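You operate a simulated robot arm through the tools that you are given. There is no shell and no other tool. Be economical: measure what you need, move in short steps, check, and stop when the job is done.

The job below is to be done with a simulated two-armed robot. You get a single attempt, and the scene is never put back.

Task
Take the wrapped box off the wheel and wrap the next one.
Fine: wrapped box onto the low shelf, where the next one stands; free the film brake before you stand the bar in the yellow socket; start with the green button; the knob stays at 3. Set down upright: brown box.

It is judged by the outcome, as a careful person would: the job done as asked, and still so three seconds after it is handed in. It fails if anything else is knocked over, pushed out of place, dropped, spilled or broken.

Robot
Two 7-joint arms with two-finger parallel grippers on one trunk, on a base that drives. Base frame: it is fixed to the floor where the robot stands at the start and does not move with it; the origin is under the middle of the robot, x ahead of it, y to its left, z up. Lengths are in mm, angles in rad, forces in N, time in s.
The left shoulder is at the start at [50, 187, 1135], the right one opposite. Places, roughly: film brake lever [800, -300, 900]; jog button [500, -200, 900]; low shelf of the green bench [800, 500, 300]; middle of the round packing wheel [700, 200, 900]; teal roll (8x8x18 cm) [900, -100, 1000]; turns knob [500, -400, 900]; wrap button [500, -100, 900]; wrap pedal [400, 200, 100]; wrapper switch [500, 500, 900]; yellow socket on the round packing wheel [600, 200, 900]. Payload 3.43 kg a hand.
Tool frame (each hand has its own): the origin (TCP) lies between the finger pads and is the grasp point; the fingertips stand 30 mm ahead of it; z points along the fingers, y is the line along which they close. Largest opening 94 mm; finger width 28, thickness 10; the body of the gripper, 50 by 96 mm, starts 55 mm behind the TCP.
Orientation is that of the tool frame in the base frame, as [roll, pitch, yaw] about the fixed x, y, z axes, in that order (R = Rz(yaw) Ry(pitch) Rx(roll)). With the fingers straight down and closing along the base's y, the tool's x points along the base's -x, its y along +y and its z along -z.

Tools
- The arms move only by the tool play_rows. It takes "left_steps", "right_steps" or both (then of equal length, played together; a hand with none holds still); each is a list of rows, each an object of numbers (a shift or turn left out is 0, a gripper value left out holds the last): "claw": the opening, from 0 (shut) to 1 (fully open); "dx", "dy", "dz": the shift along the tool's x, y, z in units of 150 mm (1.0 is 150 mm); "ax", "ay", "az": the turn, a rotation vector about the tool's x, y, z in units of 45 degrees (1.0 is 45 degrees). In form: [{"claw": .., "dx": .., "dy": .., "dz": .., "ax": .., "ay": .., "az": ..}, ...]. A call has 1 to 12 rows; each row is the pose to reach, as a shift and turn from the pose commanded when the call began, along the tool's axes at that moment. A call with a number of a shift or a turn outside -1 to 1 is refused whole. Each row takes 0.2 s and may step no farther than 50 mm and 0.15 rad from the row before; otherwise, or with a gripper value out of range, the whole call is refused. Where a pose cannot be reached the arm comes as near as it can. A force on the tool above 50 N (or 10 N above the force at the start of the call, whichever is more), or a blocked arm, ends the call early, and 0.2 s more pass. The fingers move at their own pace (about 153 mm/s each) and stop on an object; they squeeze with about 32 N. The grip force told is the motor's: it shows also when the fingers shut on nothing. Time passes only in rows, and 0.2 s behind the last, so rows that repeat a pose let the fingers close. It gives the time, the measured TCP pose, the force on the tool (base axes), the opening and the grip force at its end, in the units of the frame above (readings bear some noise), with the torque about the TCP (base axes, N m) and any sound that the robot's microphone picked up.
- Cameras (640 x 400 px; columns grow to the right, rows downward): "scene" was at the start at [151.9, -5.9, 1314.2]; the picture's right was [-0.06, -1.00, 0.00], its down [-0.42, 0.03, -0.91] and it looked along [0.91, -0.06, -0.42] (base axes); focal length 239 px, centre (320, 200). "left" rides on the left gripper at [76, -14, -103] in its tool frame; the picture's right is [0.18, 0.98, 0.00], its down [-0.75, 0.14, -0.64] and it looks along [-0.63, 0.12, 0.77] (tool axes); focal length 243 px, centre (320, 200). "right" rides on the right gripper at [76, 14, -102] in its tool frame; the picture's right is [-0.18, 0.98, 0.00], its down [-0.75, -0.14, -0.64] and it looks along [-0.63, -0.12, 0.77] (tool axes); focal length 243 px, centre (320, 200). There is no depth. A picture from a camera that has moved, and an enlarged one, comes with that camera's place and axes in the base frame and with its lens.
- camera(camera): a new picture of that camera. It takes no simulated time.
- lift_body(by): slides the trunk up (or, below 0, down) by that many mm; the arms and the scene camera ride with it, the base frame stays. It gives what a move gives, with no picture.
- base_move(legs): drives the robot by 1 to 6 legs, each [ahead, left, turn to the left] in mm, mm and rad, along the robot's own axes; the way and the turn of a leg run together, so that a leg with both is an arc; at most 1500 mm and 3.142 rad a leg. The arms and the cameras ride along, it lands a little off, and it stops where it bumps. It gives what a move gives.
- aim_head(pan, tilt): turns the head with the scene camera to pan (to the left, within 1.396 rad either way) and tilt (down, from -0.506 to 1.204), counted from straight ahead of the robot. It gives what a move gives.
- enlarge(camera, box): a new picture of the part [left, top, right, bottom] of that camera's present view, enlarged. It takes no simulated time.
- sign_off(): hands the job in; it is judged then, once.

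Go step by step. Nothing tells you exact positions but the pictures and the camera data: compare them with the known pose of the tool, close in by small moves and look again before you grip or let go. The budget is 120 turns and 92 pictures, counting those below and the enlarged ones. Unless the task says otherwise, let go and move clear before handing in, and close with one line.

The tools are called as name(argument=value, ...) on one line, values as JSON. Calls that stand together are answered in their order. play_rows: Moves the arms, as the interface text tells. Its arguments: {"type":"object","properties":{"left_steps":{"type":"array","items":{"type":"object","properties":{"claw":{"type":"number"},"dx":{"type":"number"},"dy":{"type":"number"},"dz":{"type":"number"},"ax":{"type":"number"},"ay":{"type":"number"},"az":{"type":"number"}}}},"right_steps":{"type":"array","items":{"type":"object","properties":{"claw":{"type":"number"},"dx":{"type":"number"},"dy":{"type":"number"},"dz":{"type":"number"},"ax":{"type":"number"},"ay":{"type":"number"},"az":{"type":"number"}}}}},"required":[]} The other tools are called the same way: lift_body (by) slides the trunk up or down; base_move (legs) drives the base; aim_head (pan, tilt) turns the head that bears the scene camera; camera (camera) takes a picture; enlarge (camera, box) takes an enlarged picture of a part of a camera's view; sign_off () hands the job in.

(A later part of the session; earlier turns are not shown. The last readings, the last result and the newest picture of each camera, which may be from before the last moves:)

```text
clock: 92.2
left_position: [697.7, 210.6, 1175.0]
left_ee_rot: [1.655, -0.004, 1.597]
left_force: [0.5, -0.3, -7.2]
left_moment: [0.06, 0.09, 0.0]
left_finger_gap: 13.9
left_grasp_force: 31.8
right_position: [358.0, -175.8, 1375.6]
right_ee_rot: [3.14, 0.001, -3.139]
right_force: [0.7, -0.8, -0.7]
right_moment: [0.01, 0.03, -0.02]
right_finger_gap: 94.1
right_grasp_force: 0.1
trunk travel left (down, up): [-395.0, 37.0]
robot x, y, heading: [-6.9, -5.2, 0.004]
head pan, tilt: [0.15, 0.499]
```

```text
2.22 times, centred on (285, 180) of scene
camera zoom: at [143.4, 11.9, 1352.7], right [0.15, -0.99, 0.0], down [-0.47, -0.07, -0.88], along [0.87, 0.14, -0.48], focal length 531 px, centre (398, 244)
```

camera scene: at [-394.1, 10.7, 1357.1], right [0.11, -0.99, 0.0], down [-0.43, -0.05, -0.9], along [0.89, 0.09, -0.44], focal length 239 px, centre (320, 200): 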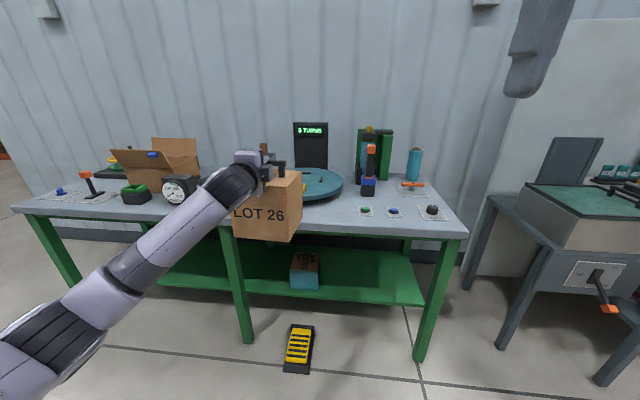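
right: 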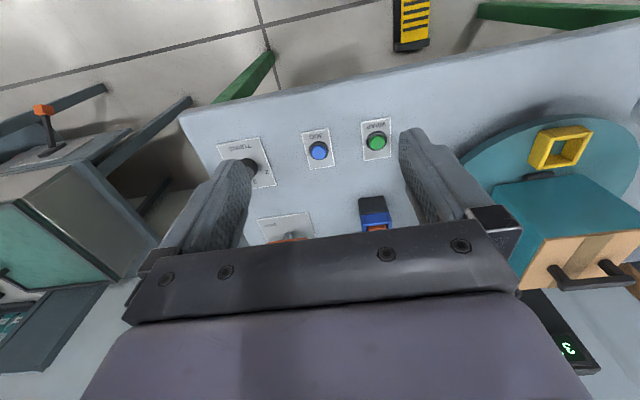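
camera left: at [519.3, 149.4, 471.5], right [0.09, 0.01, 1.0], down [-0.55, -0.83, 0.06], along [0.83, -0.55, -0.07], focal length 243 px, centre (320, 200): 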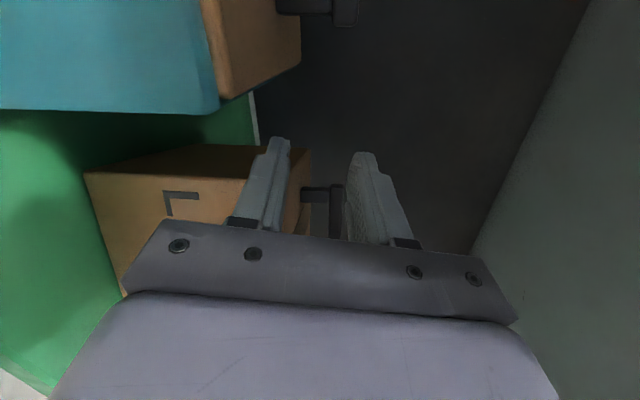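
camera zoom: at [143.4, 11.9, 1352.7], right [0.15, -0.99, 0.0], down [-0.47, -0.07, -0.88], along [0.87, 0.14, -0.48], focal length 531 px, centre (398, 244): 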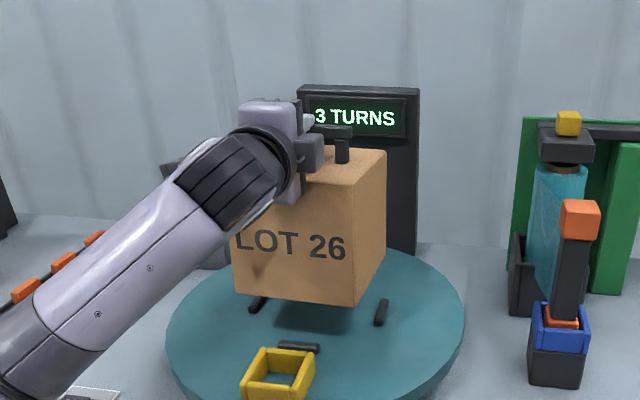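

The box is within about 3 mm of centre and turned about -3°. I'll correct the yaw, nudge forward 3 mm, lower to about 10 mm above the wheel and look.

play_rows(left_steps=[{"ay": 0.065, "dz": 0.02}, {"ay": 0.065, "dz": 0.02, "dy": -0.1}, {"ay": 0.065, "dz": 0.035, "dy": -0.2}, {"ay": 0.065, "dz": 0.045, "dy": -0.3}, {"ay": 0.065, "dz": 0.05, "dy": -0.37}, {"ay": 0.065, "dz": 0.05, "dy": -0.37}])

enlarge(camera="scene", box=[220, 130, 340, 250])

```text
clock: 93.6
left_position: [699.6, 210.9, 1119.4]
left_ee_rot: [1.656, -0.01, 1.65]
left_force: [0.3, 0.2, -6.4]
left_moment: [0.0, 0.08, 0.01]
left_finger_gap: 13.6
left_grasp_force: 32.2
right_position: [357.4, -175.9, 1375.7]
right_ee_rot: [3.14, -0.001, -3.138]
right_force: [0.3, -0.1, -0.6]
right_moment: [0.03, 0.0, 0.03]
right_finger_gap: 94.1
right_grasp_force: 0.0
trunk travel left (down, up): [-395.0, 37.0]
robot x, y, heading: [-2.5, -5.1, 0.008]
head pan, tilt: [0.15, 0.499]
```

```text
3.33 times, centred on (280, 190) of scene
camera zoom: at [143.4, 11.9, 1352.7], right [0.15, -0.99, 0.0], down [-0.47, -0.07, -0.88], along [0.87, 0.14, -0.48], focal length 796 px, centre (453, 233)
```

zoom: 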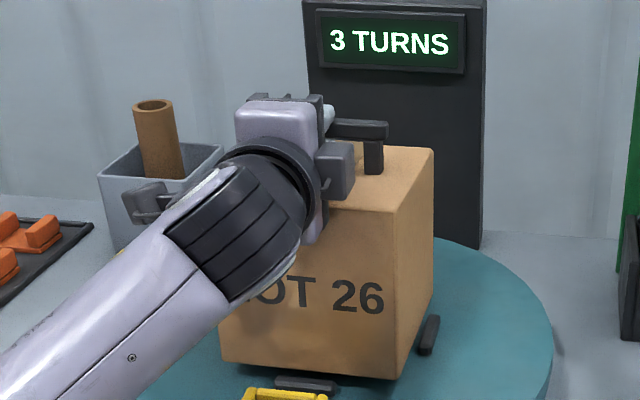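

The box is now square, centred near [719, 213] between the stops. I'll lower it the rest of the way.

play_rows(left_steps=[{"dy": -0.03, "dz": 0.002}, {"dy": -0.05, "dz": 0.004}, {"dy": -0.07, "dz": 0.006}, {"dy": -0.07, "dz": 0.006}])

```text
clock: 94.6
left_position: [700.1, 211.9, 1113.9]
left_ee_rot: [1.646, -0.006, 1.648]
left_force: [7.2, 1.2, 7.4]
left_moment: [-0.07, -0.17, 0.07]
left_finger_gap: 13.8
left_grasp_force: 32.0
right_position: [356.8, -175.0, 1376.3]
right_ee_rot: [3.139, -0.001, -3.137]
right_force: [0.2, 0.6, 0.2]
right_moment: [0.02, -0.01, 0.0]
right_finger_gap: 94.1
right_grasp_force: 0.1
trunk travel left (down, up): [-395.0, 37.0]
robot x, y, heading: [-5.8, -1.6, 0.008]
head pan, tilt: [0.15, 0.499]
```

Contact came about 6 mm early. I'll check whether it's resting on a stop or just tilted.

enlarge(camera="scene", box=[220, 140, 340, 260])

camera(camera="left")

```text
3.33 times, centred on (280, 200) of scene
camera zoom: at [142.6, 11.6, 1353.0], right [0.15, -0.99, 0.0], down [-0.47, -0.07, -0.88], along [0.87, 0.14, -0.48], focal length 796 px, centre (453, 200)
```

zoom: 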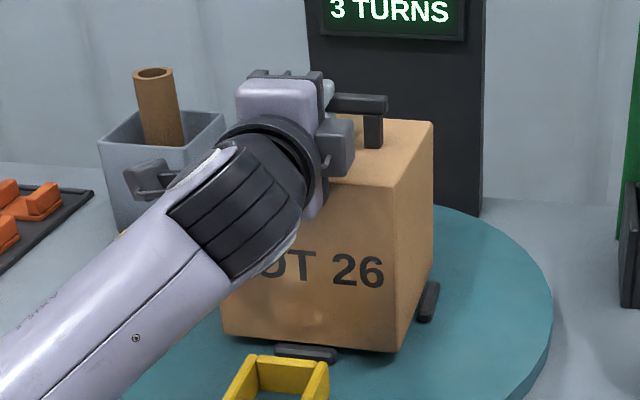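

```text
32 pictures are left
camera left: at [592.1, 279.0, 1106.3], right [0.06, 0.18, 0.98], down [-0.57, -0.8, 0.18], along [0.82, -0.57, 0.06], focal length 243 px, centre (320, 200)
```

left: 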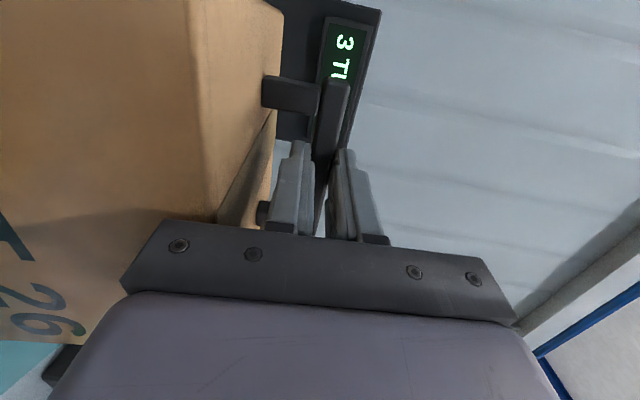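

The box is held flush to the pads, so it follows the hand's 4.5° pitch and the bottom front edge catches the front stop. I'll raise it 15 mm, level the hand and measure again.

play_rows(left_steps=[{"dy": 0.05, "dz": -0.004}, {"dy": 0.1, "dz": -0.008}, {"dy": 0.12, "dz": -0.01, "ax": -0.05}, {"dy": 0.12, "dz": -0.01, "ax": -0.1}, {"dy": 0.12, "dz": -0.01, "ax": -0.1}])

enlarge(camera="scene", box=[220, 140, 340, 260])

```text
clock: 95.8
left_position: [701.8, 210.9, 1126.0]
left_ee_rot: [1.576, -0.006, 1.648]
left_force: [0.4, 0.3, -7.3]
left_moment: [-0.02, 0.15, 0.0]
left_finger_gap: 13.6
left_grasp_force: 32.0
right_position: [357.1, -175.6, 1375.6]
right_ee_rot: [3.139, -0.001, -3.138]
right_force: [-0.1, 0.1, 0.0]
right_moment: [0.02, -0.03, -0.04]
right_finger_gap: 94.2
right_grasp_force: 0.1
trunk travel left (down, up): [-395.0, 37.0]
robot x, y, heading: [-5.6, 0.6, 0.007]
head pan, tilt: [0.15, 0.499]
```

```text
3.33 times, centred on (280, 200) of scene
camera zoom: at [143.4, 11.9, 1352.7], right [0.15, -0.99, 0.0], down [-0.47, -0.07, -0.88], along [0.87, 0.14, -0.48], focal length 796 px, centre (453, 200)
```

zoom: 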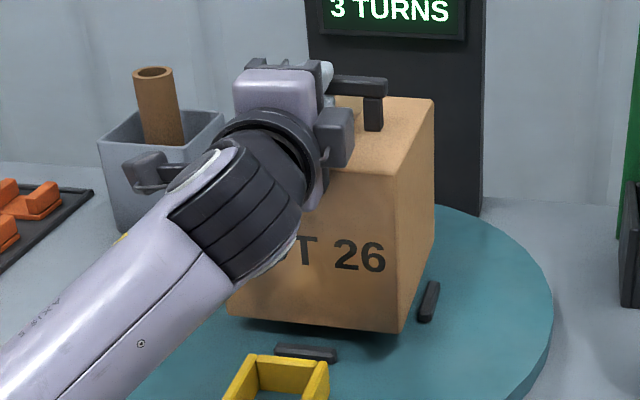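

The box is level now, with its front at x≈657. It needs to come back about 11 mm to sit centred between the stops. I'll shift it and lower.

play_rows(left_steps=[{"dz": -0.04, "dx": 0.003}, {"dz": -0.073, "dx": 0.006}, {"dz": -0.073, "dx": 0.006, "dy": -0.05}, {"dz": -0.073, "dx": 0.006, "dy": -0.09}, {"dz": -0.073, "dx": 0.006, "dy": -0.11}, {"dz": -0.073, "dx": 0.006, "dy": -0.11}])

```text
clock: 97.2
left_position: [687.5, 212.4, 1118.4]
left_ee_rot: [1.561, -0.007, 1.647]
left_force: [10.3, 3.7, 21.1]
left_moment: [-0.08, -0.48, 0.07]
left_finger_gap: 13.8
left_grasp_force: 33.0
right_position: [355.7, -176.7, 1377.2]
right_ee_rot: [3.14, 0.001, -3.137]
right_force: [0.8, -0.7, -0.1]
right_moment: [0.03, -0.02, -0.01]
right_finger_gap: 93.8
right_grasp_force: 0.1
trunk travel left (down, up): [-395.0, 37.0]
robot x, y, heading: [-9.9, -0.1, 0.004]
head pan, tilt: [0.15, 0.499]
```

It's now resting on the front stop, so I moved it back too far. I'll raise it, go forward about 8 mm and lower again.

play_rows(left_steps=[{"dy": 0.06}, {"dy": 0.12}, {"dy": 0.12, "dz": 0.05, "dx": -0.004}, {"dy": 0.12, "dz": 0.05, "dx": -0.004}])

play_rows(left_steps=[{"dy": -0.05}, {"dy": -0.09}, {"dy": -0.12}, {"dy": -0.12}])

```text
clock: 98.2
left_position: [696.2, 212.2, 1127.1]
left_ee_rot: [1.578, -0.01, 1.649]
left_force: [-1.0, -0.1, -6.6]
left_moment: [0.03, 0.15, -0.02]
left_finger_gap: 13.8
left_grasp_force: 31.9
right_position: [357.2, -174.7, 1376.3]
right_ee_rot: [3.141, 0.001, -3.139]
right_force: [-0.5, 0.0, 0.8]
right_moment: [0.01, 0.0, 0.0]
right_finger_gap: 94.0
right_grasp_force: 0.0
trunk travel left (down, up): [-395.0, 37.0]
robot x, y, heading: [-9.7, -7.1, 0.006]
head pan, tilt: [0.15, 0.499]
```

```text
clock: 99.2
left_position: [696.8, 211.2, 1109.3]
left_ee_rot: [1.577, -0.007, 1.648]
left_force: [-0.3, -0.2, -7.4]
left_moment: [0.01, 0.18, 0.04]
left_finger_gap: 13.5
left_grasp_force: 31.2
right_position: [358.3, -174.9, 1374.8]
right_ee_rot: [3.139, -0.001, -3.138]
right_force: [0.8, 0.2, 0.1]
right_moment: [0.0, 0.03, 0.0]
right_finger_gap: 93.8
right_grasp_force: 0.0
trunk travel left (down, up): [-395.0, 37.0]
robot x, y, heading: [-6.1, -4.4, 0.004]
head pan, tilt: [0.15, 0.499]
```

Clear of the stops at z=1109. I'll go a little lower.

play_rows(left_steps=[{"dy": -0.015}, {"dy": -0.03}, {"dy": -0.03}])

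enlarge(camera="scene", box=[220, 140, 340, 260])

```text
clock: 100.0
left_position: [696.2, 211.9, 1107.9]
left_ee_rot: [1.575, -0.007, 1.647]
left_force: [-0.6, 0.7, -4.7]
left_moment: [-0.1, 0.06, 0.01]
left_finger_gap: 13.7
left_grasp_force: 31.8
right_position: [358.0, -175.7, 1376.7]
right_ee_rot: [3.138, 0.001, -3.138]
right_force: [0.2, -0.2, 0.1]
right_moment: [0.01, -0.01, -0.02]
right_finger_gap: 94.1
right_grasp_force: 0.1
trunk travel left (down, up): [-395.0, 37.0]
robot x, y, heading: [-7.1, -1.3, 0.003]
head pan, tilt: [0.15, 0.499]
```

```text
3.33 times, centred on (280, 200) of scene
camera zoom: at [143.1, 11.8, 1352.8], right [0.15, -0.99, 0.0], down [-0.47, -0.07, -0.88], along [0.87, 0.14, -0.48], focal length 796 px, centre (453, 200)
```

zoom: 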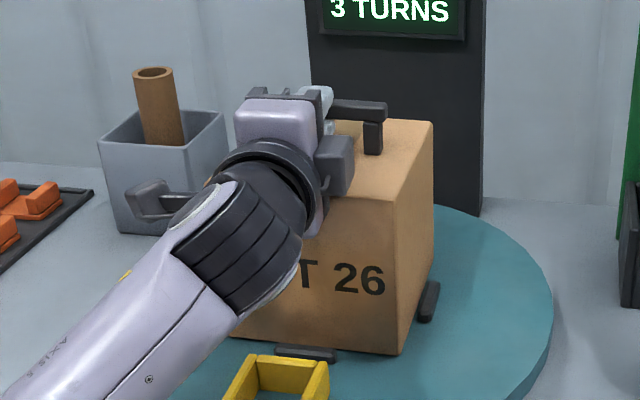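

The weight is mostly off. I'll go down 1.5 mm more, open, and back straight out.

play_rows(left_steps=[{"dy": -0.012}, {"dy": -0.012, "claw": 0.4}, {"dy": -0.012, "claw": 0.4}, {"dy": -0.012, "claw": 0.4}])

play_rows(left_steps=[{"dz": -0.1}, {"dz": -0.2}, {"dz": -0.4}, {"dz": -0.7}, {"dz": -1.0}, {"dz": -1.0}])

enlarge(camera="scene", box=[200, 110, 420, 270])

```text
clock: 101.0
left_position: [696.6, 211.1, 1105.4]
left_ee_rot: [1.574, -0.009, 1.647]
left_force: [-0.7, 0.2, 1.0]
left_moment: [0.02, 0.03, 0.02]
left_finger_gap: 37.4
left_grasp_force: 0.1
right_position: [356.7, -175.1, 1376.0]
right_ee_rot: [3.14, 0.0, -3.138]
right_force: [0.9, -0.2, 0.5]
right_moment: [0.02, 0.0, 0.03]
right_finger_gap: 94.0
right_grasp_force: 0.1
trunk travel left (down, up): [-395.0, 37.0]
robot x, y, heading: [-8.1, -3.4, 0.006]
head pan, tilt: [0.15, 0.499]
```

```text
clock: 102.4
left_position: [545.9, 200.4, 1104.9]
left_ee_rot: [1.574, -0.009, 1.648]
left_force: [0.0, 0.5, -0.2]
left_moment: [0.01, -0.04, 0.02]
left_finger_gap: 37.6
left_grasp_force: 0.0
right_position: [358.4, -175.6, 1375.5]
right_ee_rot: [3.141, 0.0, -3.139]
right_force: [0.3, -0.6, -0.3]
right_moment: [-0.01, 0.0, 0.02]
right_finger_gap: 93.9
right_grasp_force: 0.1
trunk travel left (down, up): [-395.0, 37.0]
robot x, y, heading: [-6.0, -0.4, 0.002]
head pan, tilt: [0.15, 0.499]
```

```text
2.50 times, centred on (310, 190) of scene
camera zoom: at [142.8, 11.6, 1352.8], right [0.15, -0.99, 0.0], down [-0.47, -0.07, -0.88], along [0.87, 0.14, -0.48], focal length 597 px, centre (345, 225)
```

zoom: 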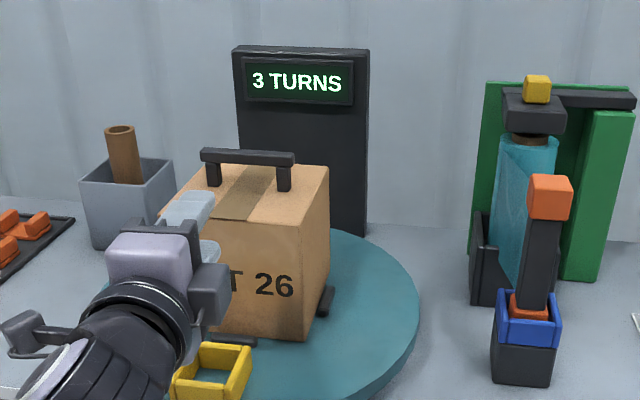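

LOT 26 sits square between the stops. Next is the brake, so I'll back the left hand off further and look at the lever plate and the bar.

play_rows(left_steps=[{"dz": -0.25, "dy": 0.15}, {"dz": -0.5, "dy": 0.3}, {"dz": -0.7, "dy": 0.45}, {"dz": -0.9, "dy": 0.6}, {"dz": -0.9, "dy": 0.6}])

aim_head(pan=-0.35, tilt=0.5)

enlarge(camera="scene", box=[220, 130, 400, 240])

```text
clock: 103.6
left_position: [433.5, 181.2, 1198.7]
left_ee_rot: [1.574, -0.008, 1.646]
left_force: [-0.2, 0.0, 0.5]
left_moment: [0.02, 0.01, 0.01]
left_finger_gap: 37.7
left_grasp_force: 0.0
left hand out of reach, approached as far as the arm can: row 4, 5
right_position: [356.9, -173.9, 1376.2]
right_ee_rot: [3.141, -0.001, -3.138]
right_force: [-1.0, -0.6, -0.1]
right_moment: [-0.01, 0.07, 0.01]
right_finger_gap: 93.9
right_grasp_force: 0.1
trunk travel left (down, up): [-395.0, 37.0]
robot x, y, heading: [-5.8, -5.9, 0.003]
head pan, tilt: [0.15, 0.499]
```

```text
clock: 104.5
left_position: [433.9, 180.2, 1197.8]
left_ee_rot: [1.574, -0.01, 1.647]
left_force: [-0.3, -0.5, -0.2]
left_moment: [-0.01, -0.01, -0.03]
left_finger_gap: 37.5
left_grasp_force: 0.1
right_position: [357.3, -175.8, 1376.4]
right_ee_rot: [3.14, 0.0, -3.139]
right_force: [0.3, -0.1, 0.3]
right_moment: [-0.04, 0.0, 0.01]
right_finger_gap: 93.7
right_grasp_force: 0.1
trunk travel left (down, up): [-395.0, 37.0]
robot x, y, heading: [-8.4, -5.4, 0.006]
head pan, tilt: [-0.351, 0.499]
```

```text
3.56 times, centred on (310, 185) of scene
camera zoom: at [138.3, -33.2, 1352.8], right [-0.34, -0.94, 0.0], down [-0.45, 0.16, -0.88], along [0.83, -0.3, -0.48], focal length 849 px, centre (356, 253)
```

zoom: 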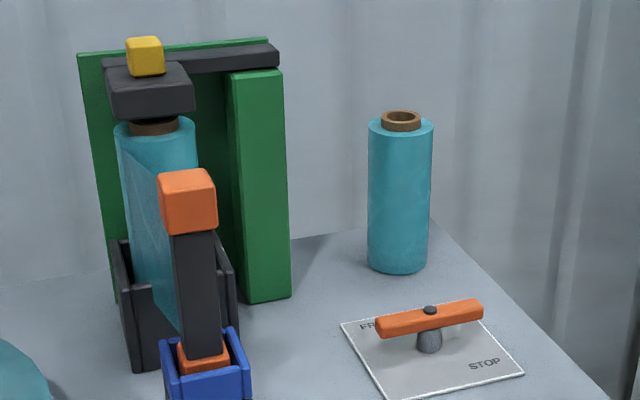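

The plate has FREE at its far-left corner and STOP at its near-right corner, with the orange handle pivoting near [768, -338]. I'll bring the right hand over for a view from above.

play_rows(right_steps=[{"dx": -0.15, "dy": -0.12, "dz": 0.2, "claw": 0.5}, {"dx": -0.3, "dy": -0.24, "dz": 0.4}, {"dx": -0.45, "dy": -0.36, "dz": 0.6}, {"dx": -0.6, "dy": -0.48, "dz": 0.8}, {"dx": -0.7, "dy": -0.58, "dz": 1.0}, {"dx": -0.7, "dy": -0.58, "dz": 1.0}])

play_rows(right_steps=[{"dx": -0.15, "dy": -0.12, "dz": 0.15}, {"dx": -0.3, "dy": -0.24, "dz": 0.3}, {"dx": -0.45, "dy": -0.36, "dz": 0.45}, {"dx": -0.6, "dy": -0.48, "dz": 0.6}, {"dx": -0.7, "dy": -0.52, "dz": 0.7}, {"dx": -0.7, "dy": -0.52, "dz": 0.7}])

camera(camera="right")

```text
clock: 105.9
left_position: [433.9, 180.9, 1198.2]
left_ee_rot: [1.576, -0.007, 1.646]
left_force: [0.0, -0.2, -0.8]
left_moment: [-0.01, 0.02, 0.0]
left_finger_gap: 37.5
left_grasp_force: 0.0
right_position: [462.8, -263.8, 1225.0]
right_ee_rot: [3.14, 0.001, -3.138]
right_force: [0.7, -0.6, -1.3]
right_moment: [0.01, -0.03, -0.02]
right_finger_gap: 47.1
right_grasp_force: 0.0
trunk travel left (down, up): [-395.0, 37.0]
robot x, y, heading: [-11.3, -1.3, 0.004]
head pan, tilt: [-0.351, 0.499]
```

```text
clock: 107.3
left_position: [433.8, 179.9, 1198.3]
left_ee_rot: [1.575, -0.009, 1.647]
left_force: [-0.8, -0.4, 1.0]
left_moment: [0.03, 0.02, 0.02]
left_finger_gap: 37.1
left_grasp_force: 0.0
right_position: [568.5, -340.5, 1121.3]
right_ee_rot: [3.139, 0.001, -3.137]
right_force: [-0.6, -0.1, 0.0]
right_moment: [0.02, 0.02, -0.01]
right_finger_gap: 46.8
right_grasp_force: 0.2
trunk travel left (down, up): [-395.0, 37.0]
robot x, y, heading: [-11.0, -1.5, 0.002]
head pan, tilt: [-0.351, 0.499]
```

```text
27 pictures are left
camera right: at [492.6, -325.7, 1224.1], right [0.18, 0.98, 0.0], down [0.75, -0.14, 0.64], along [0.63, -0.11, -0.77], focal length 243 px, centre (320, 200)
```

right: 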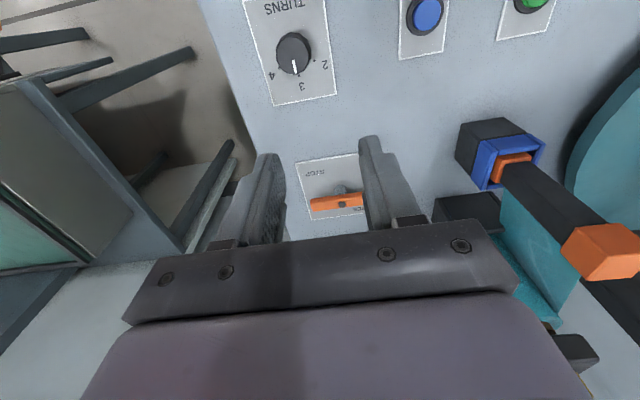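

enlarge(camera="right", box=[280, 130, 400, 245])

```text
3.48 times, centred on (340, 188) of right
camera zoom: at [492.6, -325.7, 1224.1], right [0.18, 0.98, 0.0], down [0.75, -0.14, 0.64], along [0.63, -0.11, -0.77], focal length 844 px, centre (250, 244)
```

zoom: 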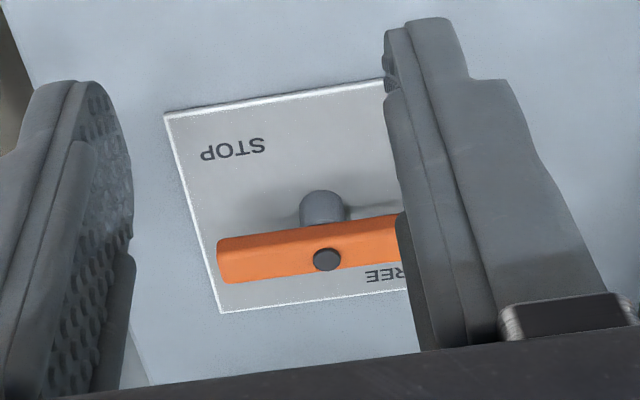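

The handle is a symmetric bar on a centre pin, now lying along y, so I take it as STOP. I'll straddle it from above with the fingers closing along x, then turn the wrist gently and feel which way it goes.

play_rows(right_steps=[{"dx": -0.1, "az": 0.16, "claw": 0.9}, {"dx": -0.22, "az": 0.33}, {"dx": -0.34, "az": 0.5}, {"dx": -0.46, "az": 0.67}, {"dx": -0.56, "az": 0.84}, {"dx": -0.64, "az": 1.0}, {"dx": -0.64, "az": 1.0}])

play_rows(right_steps=[{"dx": -0.08, "dy": 0.08, "az": 0.16}, {"dx": -0.16, "dy": 0.16, "az": 0.33}, {"dx": -0.24, "dy": 0.24, "az": 0.5}, {"dx": -0.32, "dy": 0.32, "az": 0.67}, {"dx": -0.4, "dy": 0.4, "az": 0.84}, {"dx": -0.46, "dy": 0.46, "az": 1.0}, {"dx": -0.46, "dy": 0.46, "az": 1.0}])

camera(camera="right")

```text
clock: 108.9
left_position: [434.0, 181.1, 1196.3]
left_ee_rot: [1.574, -0.007, 1.648]
left_force: [0.5, -0.3, -0.1]
left_moment: [0.0, -0.04, -0.06]
left_finger_gap: 37.5
left_grasp_force: 0.1
right_position: [612.8, -331.4, 1112.9]
right_ee_rot: [-3.141, 0.001, 2.357]
right_force: [0.3, 0.3, 0.7]
right_moment: [-0.05, 0.01, 0.01]
right_finger_gap: 84.5
right_grasp_force: 0.0
right hand out of reach, approached as far as the arm can: row 3, 4, 5, 6, 7
trunk travel left (down, up): [-395.0, 37.0]
robot x, y, heading: [-5.5, -1.5, 0.004]
head pan, tilt: [-0.351, 0.499]
```

```text
clock: 110.5
left_position: [433.2, 177.6, 1198.9]
left_ee_rot: [1.572, -0.009, 1.649]
left_force: [-0.7, 0.2, -0.6]
left_moment: [0.03, -0.01, 0.03]
left_finger_gap: 37.5
left_grasp_force: 0.0
right_position: [613.6, -341.6, 1095.4]
right_ee_rot: [3.14, -0.002, 1.57]
right_force: [0.2, 0.1, 0.4]
right_moment: [0.0, 0.01, 0.02]
right_finger_gap: 84.4
right_grasp_force: 0.1
right hand out of reach, approached as far as the arm can: row 1, 2, 3, 4, 5, 6, 7
trunk travel left (down, up): [-395.0, 37.0]
robot x, y, heading: [-4.1, -1.9, 0.004]
head pan, tilt: [-0.351, 0.499]
```

```text
25 pictures are left
camera right: at [629.1, -264.7, 1198.6], right [0.98, -0.18, 0.0], down [-0.14, -0.76, 0.64], along [-0.12, -0.63, -0.77], focal length 243 px, centre (320, 200)
```

right: 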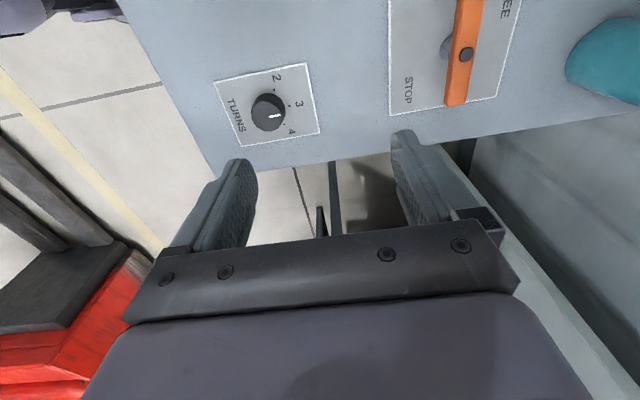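

With the tool straight down, the reach falls short of the lever. I'll point the right hand 45° forward and down instead, which reaches further and also suits the bar and the button.

play_rows(right_steps=[{"dy": -0.2, "az": -0.16, "claw": 0.3}, {"dy": -0.4, "az": -0.33}, {"dy": -0.6, "az": -0.5}, {"dy": -0.8, "az": -0.67}, {"dy": -0.9, "az": -0.84}, {"dy": -1.0, "az": -1.0}, {"dy": -1.0, "az": -1.0, "claw": 0}])

play_rows(right_steps=[{"az": -0.16}, {"az": -0.33}, {"az": -0.5}, {"az": -0.67}, {"az": -0.84}, {"az": -1.0}, {"az": -1.0}])

play_rows(right_steps=[{"ay": -0.16}, {"ay": -0.33}, {"ay": -0.5}, {"ay": -0.67}, {"ay": -0.84}, {"ay": -1.0}, {"ay": -1.0}])

lift_body(by=-100)

```text
clock: 112.1
left_position: [433.4, 180.7, 1198.9]
left_ee_rot: [1.575, -0.007, 1.647]
left_force: [0.3, 0.4, 0.1]
left_moment: [0.01, -0.01, -0.06]
left_finger_gap: 37.4
left_grasp_force: 0.1
right_position: [602.4, -368.0, 1127.9]
right_ee_rot: [3.14, -0.001, 2.364]
right_force: [0.0, 1.1, 0.1]
right_moment: [0.03, -0.04, -0.01]
right_finger_gap: 0.1
right_grasp_force: 32.2
right hand out of reach, approached as far as the arm can: row 1, 2, 3, 4, 5, 6, 7
trunk travel left (down, up): [-395.0, 37.0]
robot x, y, heading: [-7.2, 0.3, 0.006]
head pan, tilt: [-0.351, 0.499]
```

```text
clock: 113.7
left_position: [433.9, 181.1, 1198.7]
left_ee_rot: [1.574, -0.01, 1.648]
left_force: [0.4, -0.2, -0.4]
left_moment: [0.01, -0.01, -0.03]
left_finger_gap: 37.5
left_grasp_force: 0.0
right_position: [601.8, -368.6, 1126.9]
right_ee_rot: [3.138, -0.001, -3.135]
right_force: [-0.2, 1.0, -0.8]
right_moment: [-0.02, 0.02, 0.04]
right_finger_gap: 0.1
right_grasp_force: 32.2
trunk travel left (down, up): [-395.0, 37.0]
robot x, y, heading: [-10.6, -1.3, 0.007]
head pan, tilt: [-0.351, 0.499]
```

```text
clock: 115.3
left_position: [433.4, 180.4, 1198.2]
left_ee_rot: [1.574, -0.007, 1.648]
left_force: [-1.2, 0.7, 0.7]
left_moment: [-0.02, 0.0, -0.03]
left_finger_gap: 38.0
left_grasp_force: 0.0
right_position: [732.5, -406.2, 1156.8]
right_ee_rot: [3.14, 0.786, -3.14]
right_force: [0.3, 0.5, -0.1]
right_moment: [0.01, 0.02, 0.0]
right_finger_gap: 0.0
right_grasp_force: 32.3
right hand out of reach, approached as far as the arm can: row 1, 2, 3, 4, 5, 6, 7
trunk travel left (down, up): [-395.0, 37.0]
robot x, y, heading: [-8.8, -1.7, 0.005]
head pan, tilt: [-0.351, 0.499]
```

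```text
clock: 116.7
left_position: [433.8, 180.1, 1096.9]
left_ee_rot: [1.573, -0.008, 1.648]
left_force: [-0.2, -0.6, -0.4]
left_moment: [-0.01, 0.01, 0.02]
left_finger_gap: 37.8
left_grasp_force: 0.1
right_position: [733.0, -406.6, 1057.6]
right_ee_rot: [3.138, 0.786, -3.141]
right_force: [-0.5, -0.3, 1.4]
right_moment: [0.0, 0.03, 0.02]
right_finger_gap: 0.0
right_grasp_force: 31.6
trunk travel left (down, up): [-295.0, 137.0]
robot x, y, heading: [-4.8, -4.4, 0.011]
head pan, tilt: [-0.351, 0.499]
```

The hand is at 45° now, but its commanded pose is past the reach limit. I'll pull it back in steps to bring the two together, then go to the lever.

play_rows(right_steps=[{"dx": 0.2}, {"dx": 0.4}, {"dx": 0.4}])

```text
clock: 117.5
left_position: [434.0, 180.3, 1098.5]
left_ee_rot: [1.574, -0.006, 1.648]
left_force: [0.3, 0.8, 0.5]
left_moment: [0.01, 0.0, 0.0]
left_finger_gap: 37.6
left_grasp_force: 0.0
right_position: [734.7, -421.8, 1021.1]
right_ee_rot: [3.137, 0.785, -3.139]
right_force: [-0.6, -0.7, 0.1]
right_moment: [0.03, -0.04, 0.01]
right_finger_gap: 0.1
right_grasp_force: 31.9
right hand out of reach, approached as far as the arm can: row 1, 2, 3
trunk travel left (down, up): [-295.0, 137.0]
robot x, y, heading: [-7.9, -3.4, -0.001]
head pan, tilt: [-0.351, 0.499]
```

play_rows(right_steps=[{"dz": 0.1}, {"dz": 0.2}, {"dz": 0.2}])

```text
clock: 118.3
left_position: [434.4, 180.7, 1098.0]
left_ee_rot: [1.575, -0.008, 1.647]
left_force: [0.0, 0.5, -0.5]
left_moment: [0.0, -0.02, 0.01]
left_finger_gap: 37.6
left_grasp_force: 0.1
right_position: [739.6, -413.9, 1001.9]
right_ee_rot: [3.138, 0.784, -3.141]
right_force: [-0.5, -0.5, -0.3]
right_moment: [-0.02, 0.02, 0.01]
right_finger_gap: 0.0
right_grasp_force: 31.7
right hand out of reach, approached as far as the arm can: row 1, 2, 3
trunk travel left (down, up): [-295.0, 137.0]
robot x, y, heading: [-7.6, -1.7, 0.001]
head pan, tilt: [-0.351, 0.499]
```

play_rows(right_steps=[{"dx": -0.15, "dz": 0.15}, {"dx": -0.3, "dz": 0.3}, {"dx": -0.45, "dz": 0.45}, {"dx": -0.6, "dz": 0.6}, {"dx": -0.6, "dz": 0.6}])

```text
clock: 119.5
left_position: [433.7, 181.3, 1097.9]
left_ee_rot: [1.574, -0.011, 1.648]
left_force: [0.5, 0.8, -0.7]
left_moment: [0.01, 0.01, 0.01]
left_finger_gap: 37.7
left_grasp_force: 0.1
right_position: [739.4, -413.8, 1001.0]
right_ee_rot: [3.139, 0.785, -3.14]
right_force: [-0.2, 0.6, -1.2]
right_moment: [-0.02, 0.02, 0.02]
right_finger_gap: 0.1
right_grasp_force: 31.9
right hand out of reach, approached as far as the arm can: row 1, 2, 3, 4, 5
trunk travel left (down, up): [-295.0, 137.0]
robot x, y, heading: [-8.0, -1.5, 0.005]
head pan, tilt: [-0.351, 0.499]
```

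play_rows(right_steps=[{"dx": 0.15, "dz": -0.15}, {"dx": 0.3, "dz": -0.3}, {"dx": 0.45, "dz": -0.45}, {"dx": 0.6, "dz": -0.6}, {"dx": 0.6, "dz": -0.6}])

play_rows(right_steps=[{"dx": 0.15, "dz": -0.15}, {"dx": 0.3, "dz": -0.3}, {"dx": 0.3, "dz": -0.3}])

```text
clock: 120.7
left_position: [434.4, 179.7, 1099.2]
left_ee_rot: [1.573, -0.008, 1.649]
left_force: [0.2, 0.0, -0.4]
left_moment: [-0.02, 0.0, 0.0]
left_finger_gap: 37.6
left_grasp_force: 0.0
right_position: [611.6, -414.7, 1000.6]
right_ee_rot: [3.14, 0.784, -3.14]
right_force: [-0.9, -0.5, -0.3]
right_moment: [-0.01, -0.01, 0.03]
right_finger_gap: 0.0
right_grasp_force: 32.2
trunk travel left (down, up): [-295.0, 137.0]
robot x, y, heading: [-4.6, -1.7, 0.008]
head pan, tilt: [-0.351, 0.499]
```

```text
clock: 121.5
left_position: [433.8, 181.6, 1097.8]
left_ee_rot: [1.574, -0.008, 1.647]
left_force: [-0.8, 0.1, 0.3]
left_moment: [0.0, -0.01, -0.02]
left_finger_gap: 37.6
left_grasp_force: 0.1
right_position: [547.7, -413.9, 1001.3]
right_ee_rot: [3.138, 0.786, -3.141]
right_force: [0.0, 0.1, -0.3]
right_moment: [-0.02, 0.01, 0.01]
right_finger_gap: 0.0
right_grasp_force: 32.2
trunk travel left (down, up): [-295.0, 137.0]
robot x, y, heading: [-7.7, -2.6, 0.003]
head pan, tilt: [-0.351, 0.499]
```

The arm's outer reach at 45° is x≈739. I'll shift the base 150 mm right and 50 mm forward so the right shoulder faces the lever, then line up with its right end.

base_move(legs=[[0, -150, 0], [50, 0, 0]])

play_rows(right_steps=[{"dy": 0.25, "dx": 0.1}, {"dy": 0.5, "dx": 0.2, "dz": 0.1}, {"dy": 0.75, "dx": 0.25, "dz": 0.3}, {"dy": 1.0, "dx": 0.2, "dz": 0.5}, {"dy": 1.0, "dx": 0.1, "dz": 0.6}, {"dy": 1.0, "dx": 0.1, "dz": 0.6}])

camera(camera="right")

```text
clock: 124.0
left_position: [483.6, 30.2, 1097.7]
left_ee_rot: [1.575, -0.008, 1.649]
left_force: [-0.1, -0.1, -0.7]
left_moment: [-0.03, -0.01, 0.0]
left_finger_gap: 37.7
left_grasp_force: 0.0
right_position: [599.8, -563.9, 1000.5]
right_ee_rot: [3.138, 0.784, -3.14]
right_force: [1.2, -0.1, -1.2]
right_moment: [0.01, -0.05, -0.02]
right_finger_gap: 0.2
right_grasp_force: 32.2
trunk travel left (down, up): [-295.0, 137.0]
robot x, y, heading: [44.0, -156.2, 0.007]
head pan, tilt: [-0.351, 0.499]
```

```text
clock: 125.3
left_position: [485.0, 29.7, 1097.6]
left_ee_rot: [1.575, -0.009, 1.649]
left_force: [0.5, -0.3, -0.1]
left_moment: [-0.02, 0.03, -0.01]
left_finger_gap: 37.5
left_grasp_force: 0.1
right_position: [652.9, -412.7, 926.8]
right_ee_rot: [3.139, 0.785, -3.139]
right_force: [0.4, 0.4, -0.1]
right_moment: [0.01, 0.01, 0.02]
right_finger_gap: 0.5
right_grasp_force: 32.1
trunk travel left (down, up): [-295.0, 137.0]
robot x, y, heading: [41.9, -154.3, 0.007]
head pan, tilt: [-0.351, 0.499]
```

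```text
24 pictures are left
camera right: at [526.4, -398.6, 946.6], right [0.13, 0.98, 0.13], down [0.08, -0.14, 0.99], along [0.99, -0.11, -0.1], focal length 243 px, centre (320, 200)
```

right: 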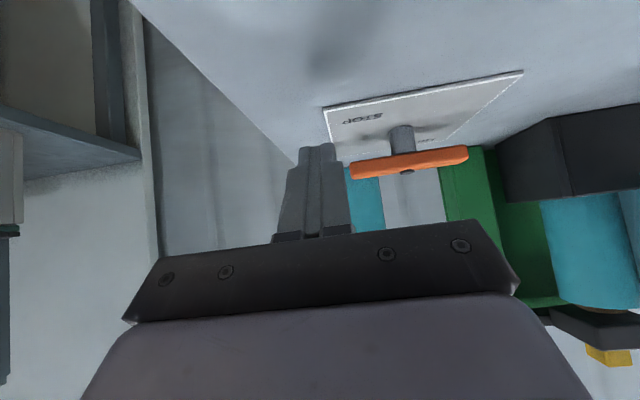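

The lever bar is at z≈897 with its right end at y≈-392. I'll bring the closed fingertips in front of that end and push gently forward.

play_rows(right_steps=[{"dy": 0.1, "dx": 0.03, "dz": 0.05}, {"dy": 0.2, "dx": -0.05, "dz": 0.15}, {"dy": 0.2, "dx": -0.15, "dz": 0.25}, {"dy": 0.2, "dx": -0.245, "dz": 0.33}, {"dy": 0.2, "dx": -0.245, "dz": 0.33}])

play_rows(right_steps=[{"dx": -0.04, "dz": 0.04}, {"dx": -0.08, "dz": 0.08}, {"dx": -0.12, "dz": 0.12}, {"dx": -0.15, "dz": 0.15}])

enlarge(camera="right", box=[240, 60, 560, 260])

```text
clock: 126.5
left_position: [484.5, 29.9, 1098.1]
left_ee_rot: [1.576, -0.01, 1.65]
left_force: [0.5, 0.5, -0.1]
left_moment: [0.01, 0.01, 0.0]
left_finger_gap: 37.7
left_grasp_force: 0.0
right_position: [713.1, -384.5, 919.7]
right_ee_rot: [3.139, 0.788, -3.139]
right_force: [-0.6, 0.4, -1.2]
right_moment: [0.01, 0.01, -0.05]
right_finger_gap: 0.1
right_grasp_force: 31.8
trunk travel left (down, up): [-295.0, 137.0]
robot x, y, heading: [43.6, -155.8, 0.007]
head pan, tilt: [-0.351, 0.499]
```

```text
clock: 127.5
left_position: [482.8, 29.9, 1098.1]
left_ee_rot: [1.572, -0.008, 1.648]
left_force: [0.3, 0.4, 0.1]
left_moment: [-0.01, 0.0, 0.04]
left_finger_gap: 37.5
left_grasp_force: 0.1
right_position: [744.3, -383.7, 919.5]
right_ee_rot: [3.139, 0.788, -3.14]
right_force: [-3.4, -2.1, 3.3]
right_moment: [-0.01, -0.06, -0.04]
right_finger_gap: 0.0
right_grasp_force: 32.3
trunk travel left (down, up): [-295.0, 137.0]
robot x, y, heading: [45.3, -155.6, 0.004]
head pan, tilt: [-0.351, 0.499]
```

```text
2.00 times, centred on (400, 160) of right
camera zoom: at [618.4, -369.8, 938.2], right [0.13, 0.98, 0.13], down [0.08, -0.14, 0.99], along [0.99, -0.11, -0.09], focal length 485 px, centre (160, 280)
```

zoom: 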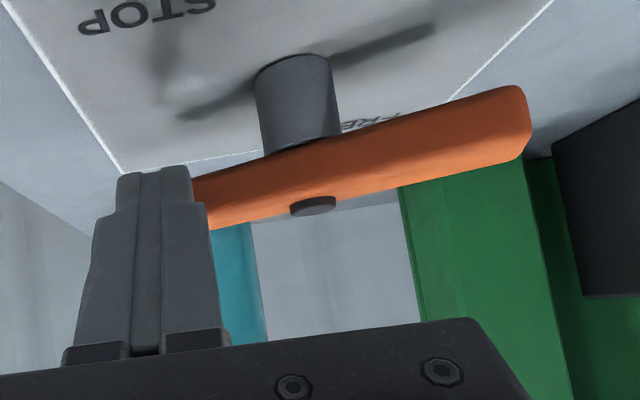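

The lever turns freely this way with about 4 N of friction. I'll follow the arc.

play_rows(right_steps=[{"dx": -0.05, "dz": 0.05}, {"dx": -0.1, "dz": 0.1, "dy": 0.02}, {"dx": -0.15, "dz": 0.15, "dy": 0.05}, {"dx": -0.19, "dz": 0.19, "dy": 0.08}, {"dx": -0.22, "dz": 0.22, "dy": 0.12}, {"dx": -0.235, "dz": 0.235, "dy": 0.17}])

enlarge(camera="scene", box=[240, 110, 440, 250])

```text
clock: 128.9
left_position: [482.9, 28.3, 1098.2]
left_ee_rot: [1.574, -0.009, 1.649]
left_force: [0.3, 0.3, 0.8]
left_moment: [-0.01, 0.0, -0.01]
left_finger_gap: 37.6
left_grasp_force: 0.0
right_position: [793.6, -357.9, 917.4]
right_ee_rot: [3.141, 0.785, -3.14]
right_force: [-4.1, -3.0, -0.5]
right_moment: [-0.03, 0.07, -0.07]
right_finger_gap: 0.0
right_grasp_force: 32.7
trunk travel left (down, up): [-295.0, 137.0]
robot x, y, heading: [41.1, -152.0, 0.005]
head pan, tilt: [-0.351, 0.499]
```

```text
2.86 times, centred on (340, 180) of scene
camera zoom: at [188.4, -184.1, 1252.8], right [-0.34, -0.94, 0.0], down [-0.45, 0.16, -0.88], along [0.83, -0.3, -0.48], focal length 682 px, centre (263, 257)
```

zoom: 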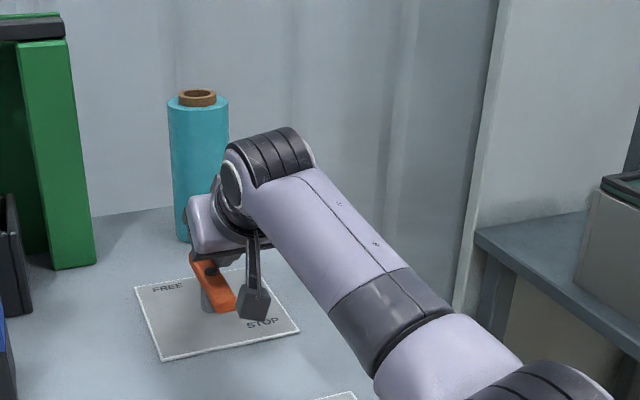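

The lever now points along x, about 90° round. I'll nudge a bit further to feel for the end stop.

play_rows(right_steps=[{"dy": 0.04}, {"dy": 0.08}, {"dy": 0.08}])

```text
clock: 129.8
left_position: [483.3, 26.6, 1098.6]
left_ee_rot: [1.572, -0.011, 1.647]
left_force: [0.3, -1.0, 0.2]
left_moment: [0.0, 0.02, 0.05]
left_finger_gap: 37.6
left_grasp_force: 0.0
right_position: [794.0, -357.7, 918.5]
right_ee_rot: [-3.132, 0.783, 3.14]
right_force: [-9.5, -35.3, 1.4]
right_moment: [-0.38, 0.14, 0.3]
right_finger_gap: 0.0
right_grasp_force: 32.5
trunk travel left (down, up): [-295.0, 137.0]
robot x, y, heading: [43.5, -151.6, 0.004]
head pan, tilt: [-0.351, 0.499]
```

That's the end stop, so the brake lever has gone a full 90° from the STOP position toward FREE. I'll back the hand off and up, return the base to its middle stance and view the bar.

play_rows(right_steps=[{"dy": -0.1}, {"dy": -0.2, "dx": 0.0, "dz": -0.1}, {"dy": -0.2, "dx": -0.05, "dz": -0.4}, {"dy": -0.2, "dx": -0.15, "dz": -0.7}, {"dy": -0.2, "dx": -0.35, "dz": -0.9}, {"dy": -0.2, "dx": -0.6, "dz": -1.0, "claw": 0.6}, {"dy": -0.2, "dx": -0.6, "dz": -1.0}])

base_move(legs=[[-55, 0, 0], [0, 150, 0]])

enlarge(camera="scene", box=[160, 80, 400, 250])

```text
clock: 131.3
left_position: [484.2, 29.6, 1097.2]
left_ee_rot: [1.573, -0.008, 1.648]
left_force: [-0.8, 0.1, -0.8]
left_moment: [0.01, 0.01, 0.02]
left_finger_gap: 37.4
left_grasp_force: 0.1
right_position: [752.4, -375.8, 1089.3]
right_ee_rot: [3.139, 0.786, -3.139]
right_force: [-0.7, -0.2, 0.2]
right_moment: [0.03, -0.01, -0.04]
right_finger_gap: 56.3
right_grasp_force: 0.1
trunk travel left (down, up): [-295.0, 137.0]
robot x, y, heading: [41.1, -154.1, 0.009]
head pan, tilt: [-0.351, 0.499]
```

```text
clock: 133.8
left_position: [428.3, 178.6, 1098.0]
left_ee_rot: [1.573, -0.008, 1.649]
left_force: [0.9, 0.7, 0.8]
left_moment: [0.02, 0.02, -0.03]
left_finger_gap: 37.3
left_grasp_force: 0.0
right_position: [695.3, -227.5, 1088.1]
right_ee_rot: [3.141, 0.785, -3.137]
right_force: [0.6, -0.1, -0.5]
right_moment: [0.01, -0.04, -0.01]
right_finger_gap: 56.1
right_grasp_force: 0.1
trunk travel left (down, up): [-295.0, 137.0]
robot x, y, heading: [-11.1, -6.9, 0.005]
head pan, tilt: [-0.351, 0.499]
```

```text
2.35 times, centred on (280, 165) of scene
camera zoom: at [132.9, -35.6, 1252.8], right [-0.34, -0.94, 0.0], down [-0.45, 0.16, -0.88], along [0.83, -0.3, -0.48], focal length 562 px, centre (414, 282)
```

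zoom: 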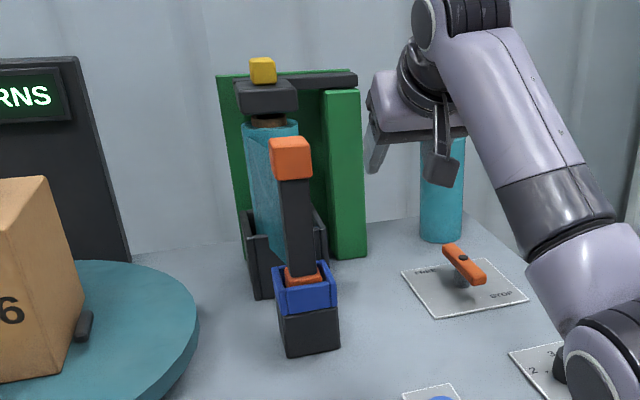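

The lever reads FREE and the bar's orange cap is at about [728, -108, 1088]. I'll bring the right hand above and in front of the cap, on its approach line.

play_rows(right_steps=[{"dx": -0.05, "dz": -0.25}, {"dx": -0.156, "dz": -0.514}, {"dx": -0.156, "dz": -0.514, "dy": 0.25}, {"dx": -0.156, "dz": -0.514, "dy": 0.5}, {"dx": -0.156, "dz": -0.514, "dy": 0.7}, {"dx": -0.156, "dz": -0.514, "dy": 0.8}, {"dx": -0.156, "dz": -0.514, "dy": 0.8}])

camera(camera="right")

```text
clock: 135.4
left_position: [427.5, 177.5, 1097.8]
left_ee_rot: [1.575, -0.011, 1.649]
left_force: [-0.1, -0.2, -0.9]
left_moment: [-0.01, 0.01, 0.0]
left_finger_gap: 37.3
left_grasp_force: 0.1
right_position: [656.6, -106.9, 1160.9]
right_ee_rot: [3.14, 0.786, -3.139]
right_force: [0.0, 0.2, 0.3]
right_moment: [0.02, 0.03, -0.02]
right_finger_gap: 56.4
right_grasp_force: 0.1
trunk travel left (down, up): [-295.0, 137.0]
robot x, y, heading: [-15.0, -2.8, 0.004]
head pan, tilt: [-0.351, 0.499]
```

```text
20 pictures are left
camera right: at [531.1, -93.1, 1179.5], right [0.13, 0.98, 0.13], down [0.08, -0.14, 0.99], along [0.99, -0.11, -0.1], focal length 243 px, centre (320, 200)
```

right: 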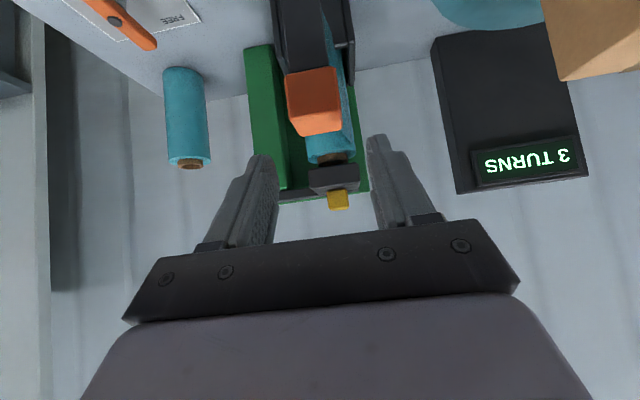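

The cap, about 40 mm wide, is centred on the approach line. I'll open a little wider, advance and close.

play_rows(right_steps=[{"claw": 0.75}, {"dz": 0.15}, {"dz": 0.3}, {"dz": 0.45}, {"dz": 0.6}, {"dz": 0.69, "dx": 0.01}, {"dz": 0.69, "dx": 0.01}])

enlarge(camera="scene", box=[200, 70, 340, 200])

```text
clock: 137.1
left_position: [428.7, 177.6, 1098.9]
left_ee_rot: [1.575, -0.008, 1.649]
left_force: [-0.2, -0.1, 0.3]
left_moment: [0.04, 0.0, 0.0]
left_finger_gap: 37.4
left_grasp_force: 0.0
right_position: [724.2, -109.4, 1085.0]
right_ee_rot: [3.138, 0.787, -3.138]
right_force: [0.1, 0.3, 0.2]
right_moment: [-0.02, 0.01, 0.0]
right_finger_gap: 70.3
right_grasp_force: 0.0
right hand out of reach, approached as far as the arm can: row 6, 7
trunk travel left (down, up): [-295.0, 137.0]
robot x, y, heading: [-10.6, -5.4, 0.003]
head pan, tilt: [-0.351, 0.499]
```

```text
3.08 times, centred on (270, 135) of scene
camera zoom: at [132.6, -35.6, 1252.9], right [-0.34, -0.94, 0.0], down [-0.45, 0.16, -0.88], along [0.83, -0.3, -0.48], focal length 735 px, centre (474, 400)
```

zoom: 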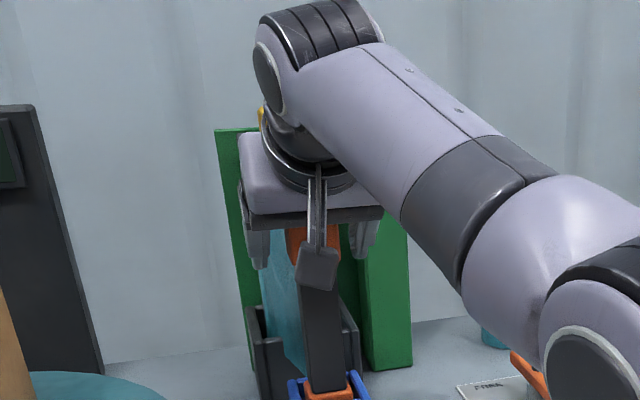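

The cap is between the fingers. I'll close, then lift straight up 20 mm with the trunk as a test.

play_rows(right_steps=[{"claw": 0}, {"claw": 0}, {"claw": 0}, {"claw": 0}])

lift_body(by=20)

```text
clock: 138.1
left_position: [427.7, 178.0, 1097.9]
left_ee_rot: [1.574, -0.009, 1.649]
left_force: [0.4, -0.6, -0.3]
left_moment: [0.01, 0.0, -0.06]
left_finger_gap: 37.7
left_grasp_force: 0.1
right_position: [725.0, -108.0, 1084.2]
right_ee_rot: [3.138, 0.785, -3.14]
right_force: [1.0, -0.5, -0.2]
right_moment: [0.03, -0.14, 0.02]
right_finger_gap: 41.9
right_grasp_force: 32.4
trunk travel left (down, up): [-295.0, 137.0]
robot x, y, heading: [-12.1, -3.3, 0.005]
head pan, tilt: [-0.351, 0.499]
```

```text
clock: 138.7
left_position: [429.5, 178.4, 1117.4]
left_ee_rot: [1.576, -0.009, 1.648]
left_force: [0.1, 0.0, 0.2]
left_moment: [-0.02, -0.01, -0.01]
left_finger_gap: 37.7
left_grasp_force: 0.0
right_position: [724.1, -108.4, 1103.2]
right_ee_rot: [3.138, 0.786, -3.141]
right_force: [0.7, 0.0, -2.2]
right_moment: [0.05, -0.12, -0.02]
right_finger_gap: 41.9
right_grasp_force: 31.8
trunk travel left (down, up): [-315.0, 117.0]
robot x, y, heading: [-14.1, -5.7, 0.005]
head pan, tilt: [-0.351, 0.499]
```

The bar comes out freely at about 2 N. I'll lift 65 mm more and look.

lift_body(by=65)

base_move(legs=[[-158, 0, 0]])

camera(camera="scene")

```text
clock: 139.8
left_position: [429.0, 178.8, 1182.6]
left_ee_rot: [1.574, -0.008, 1.65]
left_force: [-0.3, -0.7, 0.1]
left_moment: [-0.01, 0.03, -0.02]
left_finger_gap: 37.7
left_grasp_force: 0.2
right_position: [723.5, -108.6, 1168.5]
right_ee_rot: [3.138, 0.787, -3.14]
right_force: [0.3, 0.3, -2.5]
right_moment: [0.03, -0.05, -0.01]
right_finger_gap: 42.4
right_grasp_force: 31.7
trunk travel left (down, up): [-380.0, 52.0]
robot x, y, heading: [-13.5, -6.3, 0.011]
head pan, tilt: [-0.351, 0.499]
```

```text
clock: 141.2
left_position: [270.3, 177.9, 1183.7]
left_ee_rot: [1.573, -0.01, 1.65]
left_force: [0.1, -0.8, -0.2]
left_moment: [0.01, 0.03, -0.01]
left_finger_gap: 37.3
left_grasp_force: 0.2
right_position: [567.4, -109.4, 1168.5]
right_ee_rot: [3.138, 0.785, -3.139]
right_force: [-0.7, -0.9, -2.7]
right_moment: [-0.05, -0.05, 0.03]
right_finger_gap: 42.3
right_grasp_force: 32.3
trunk travel left (down, up): [-380.0, 52.0]
robot x, y, heading: [-172.2, -6.9, 0.002]
head pan, tilt: [-0.351, 0.499]
```

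```text
18 pictures are left
camera scene: at [-24.6, -36.5, 1337.9], right [-0.34, -0.94, 0.0], down [-0.45, 0.16, -0.88], along [0.83, -0.3, -0.48], focal length 239 px, centre (320, 200)
```

scene: 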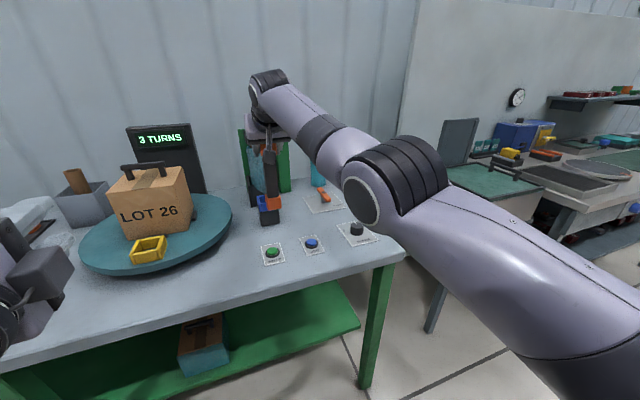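

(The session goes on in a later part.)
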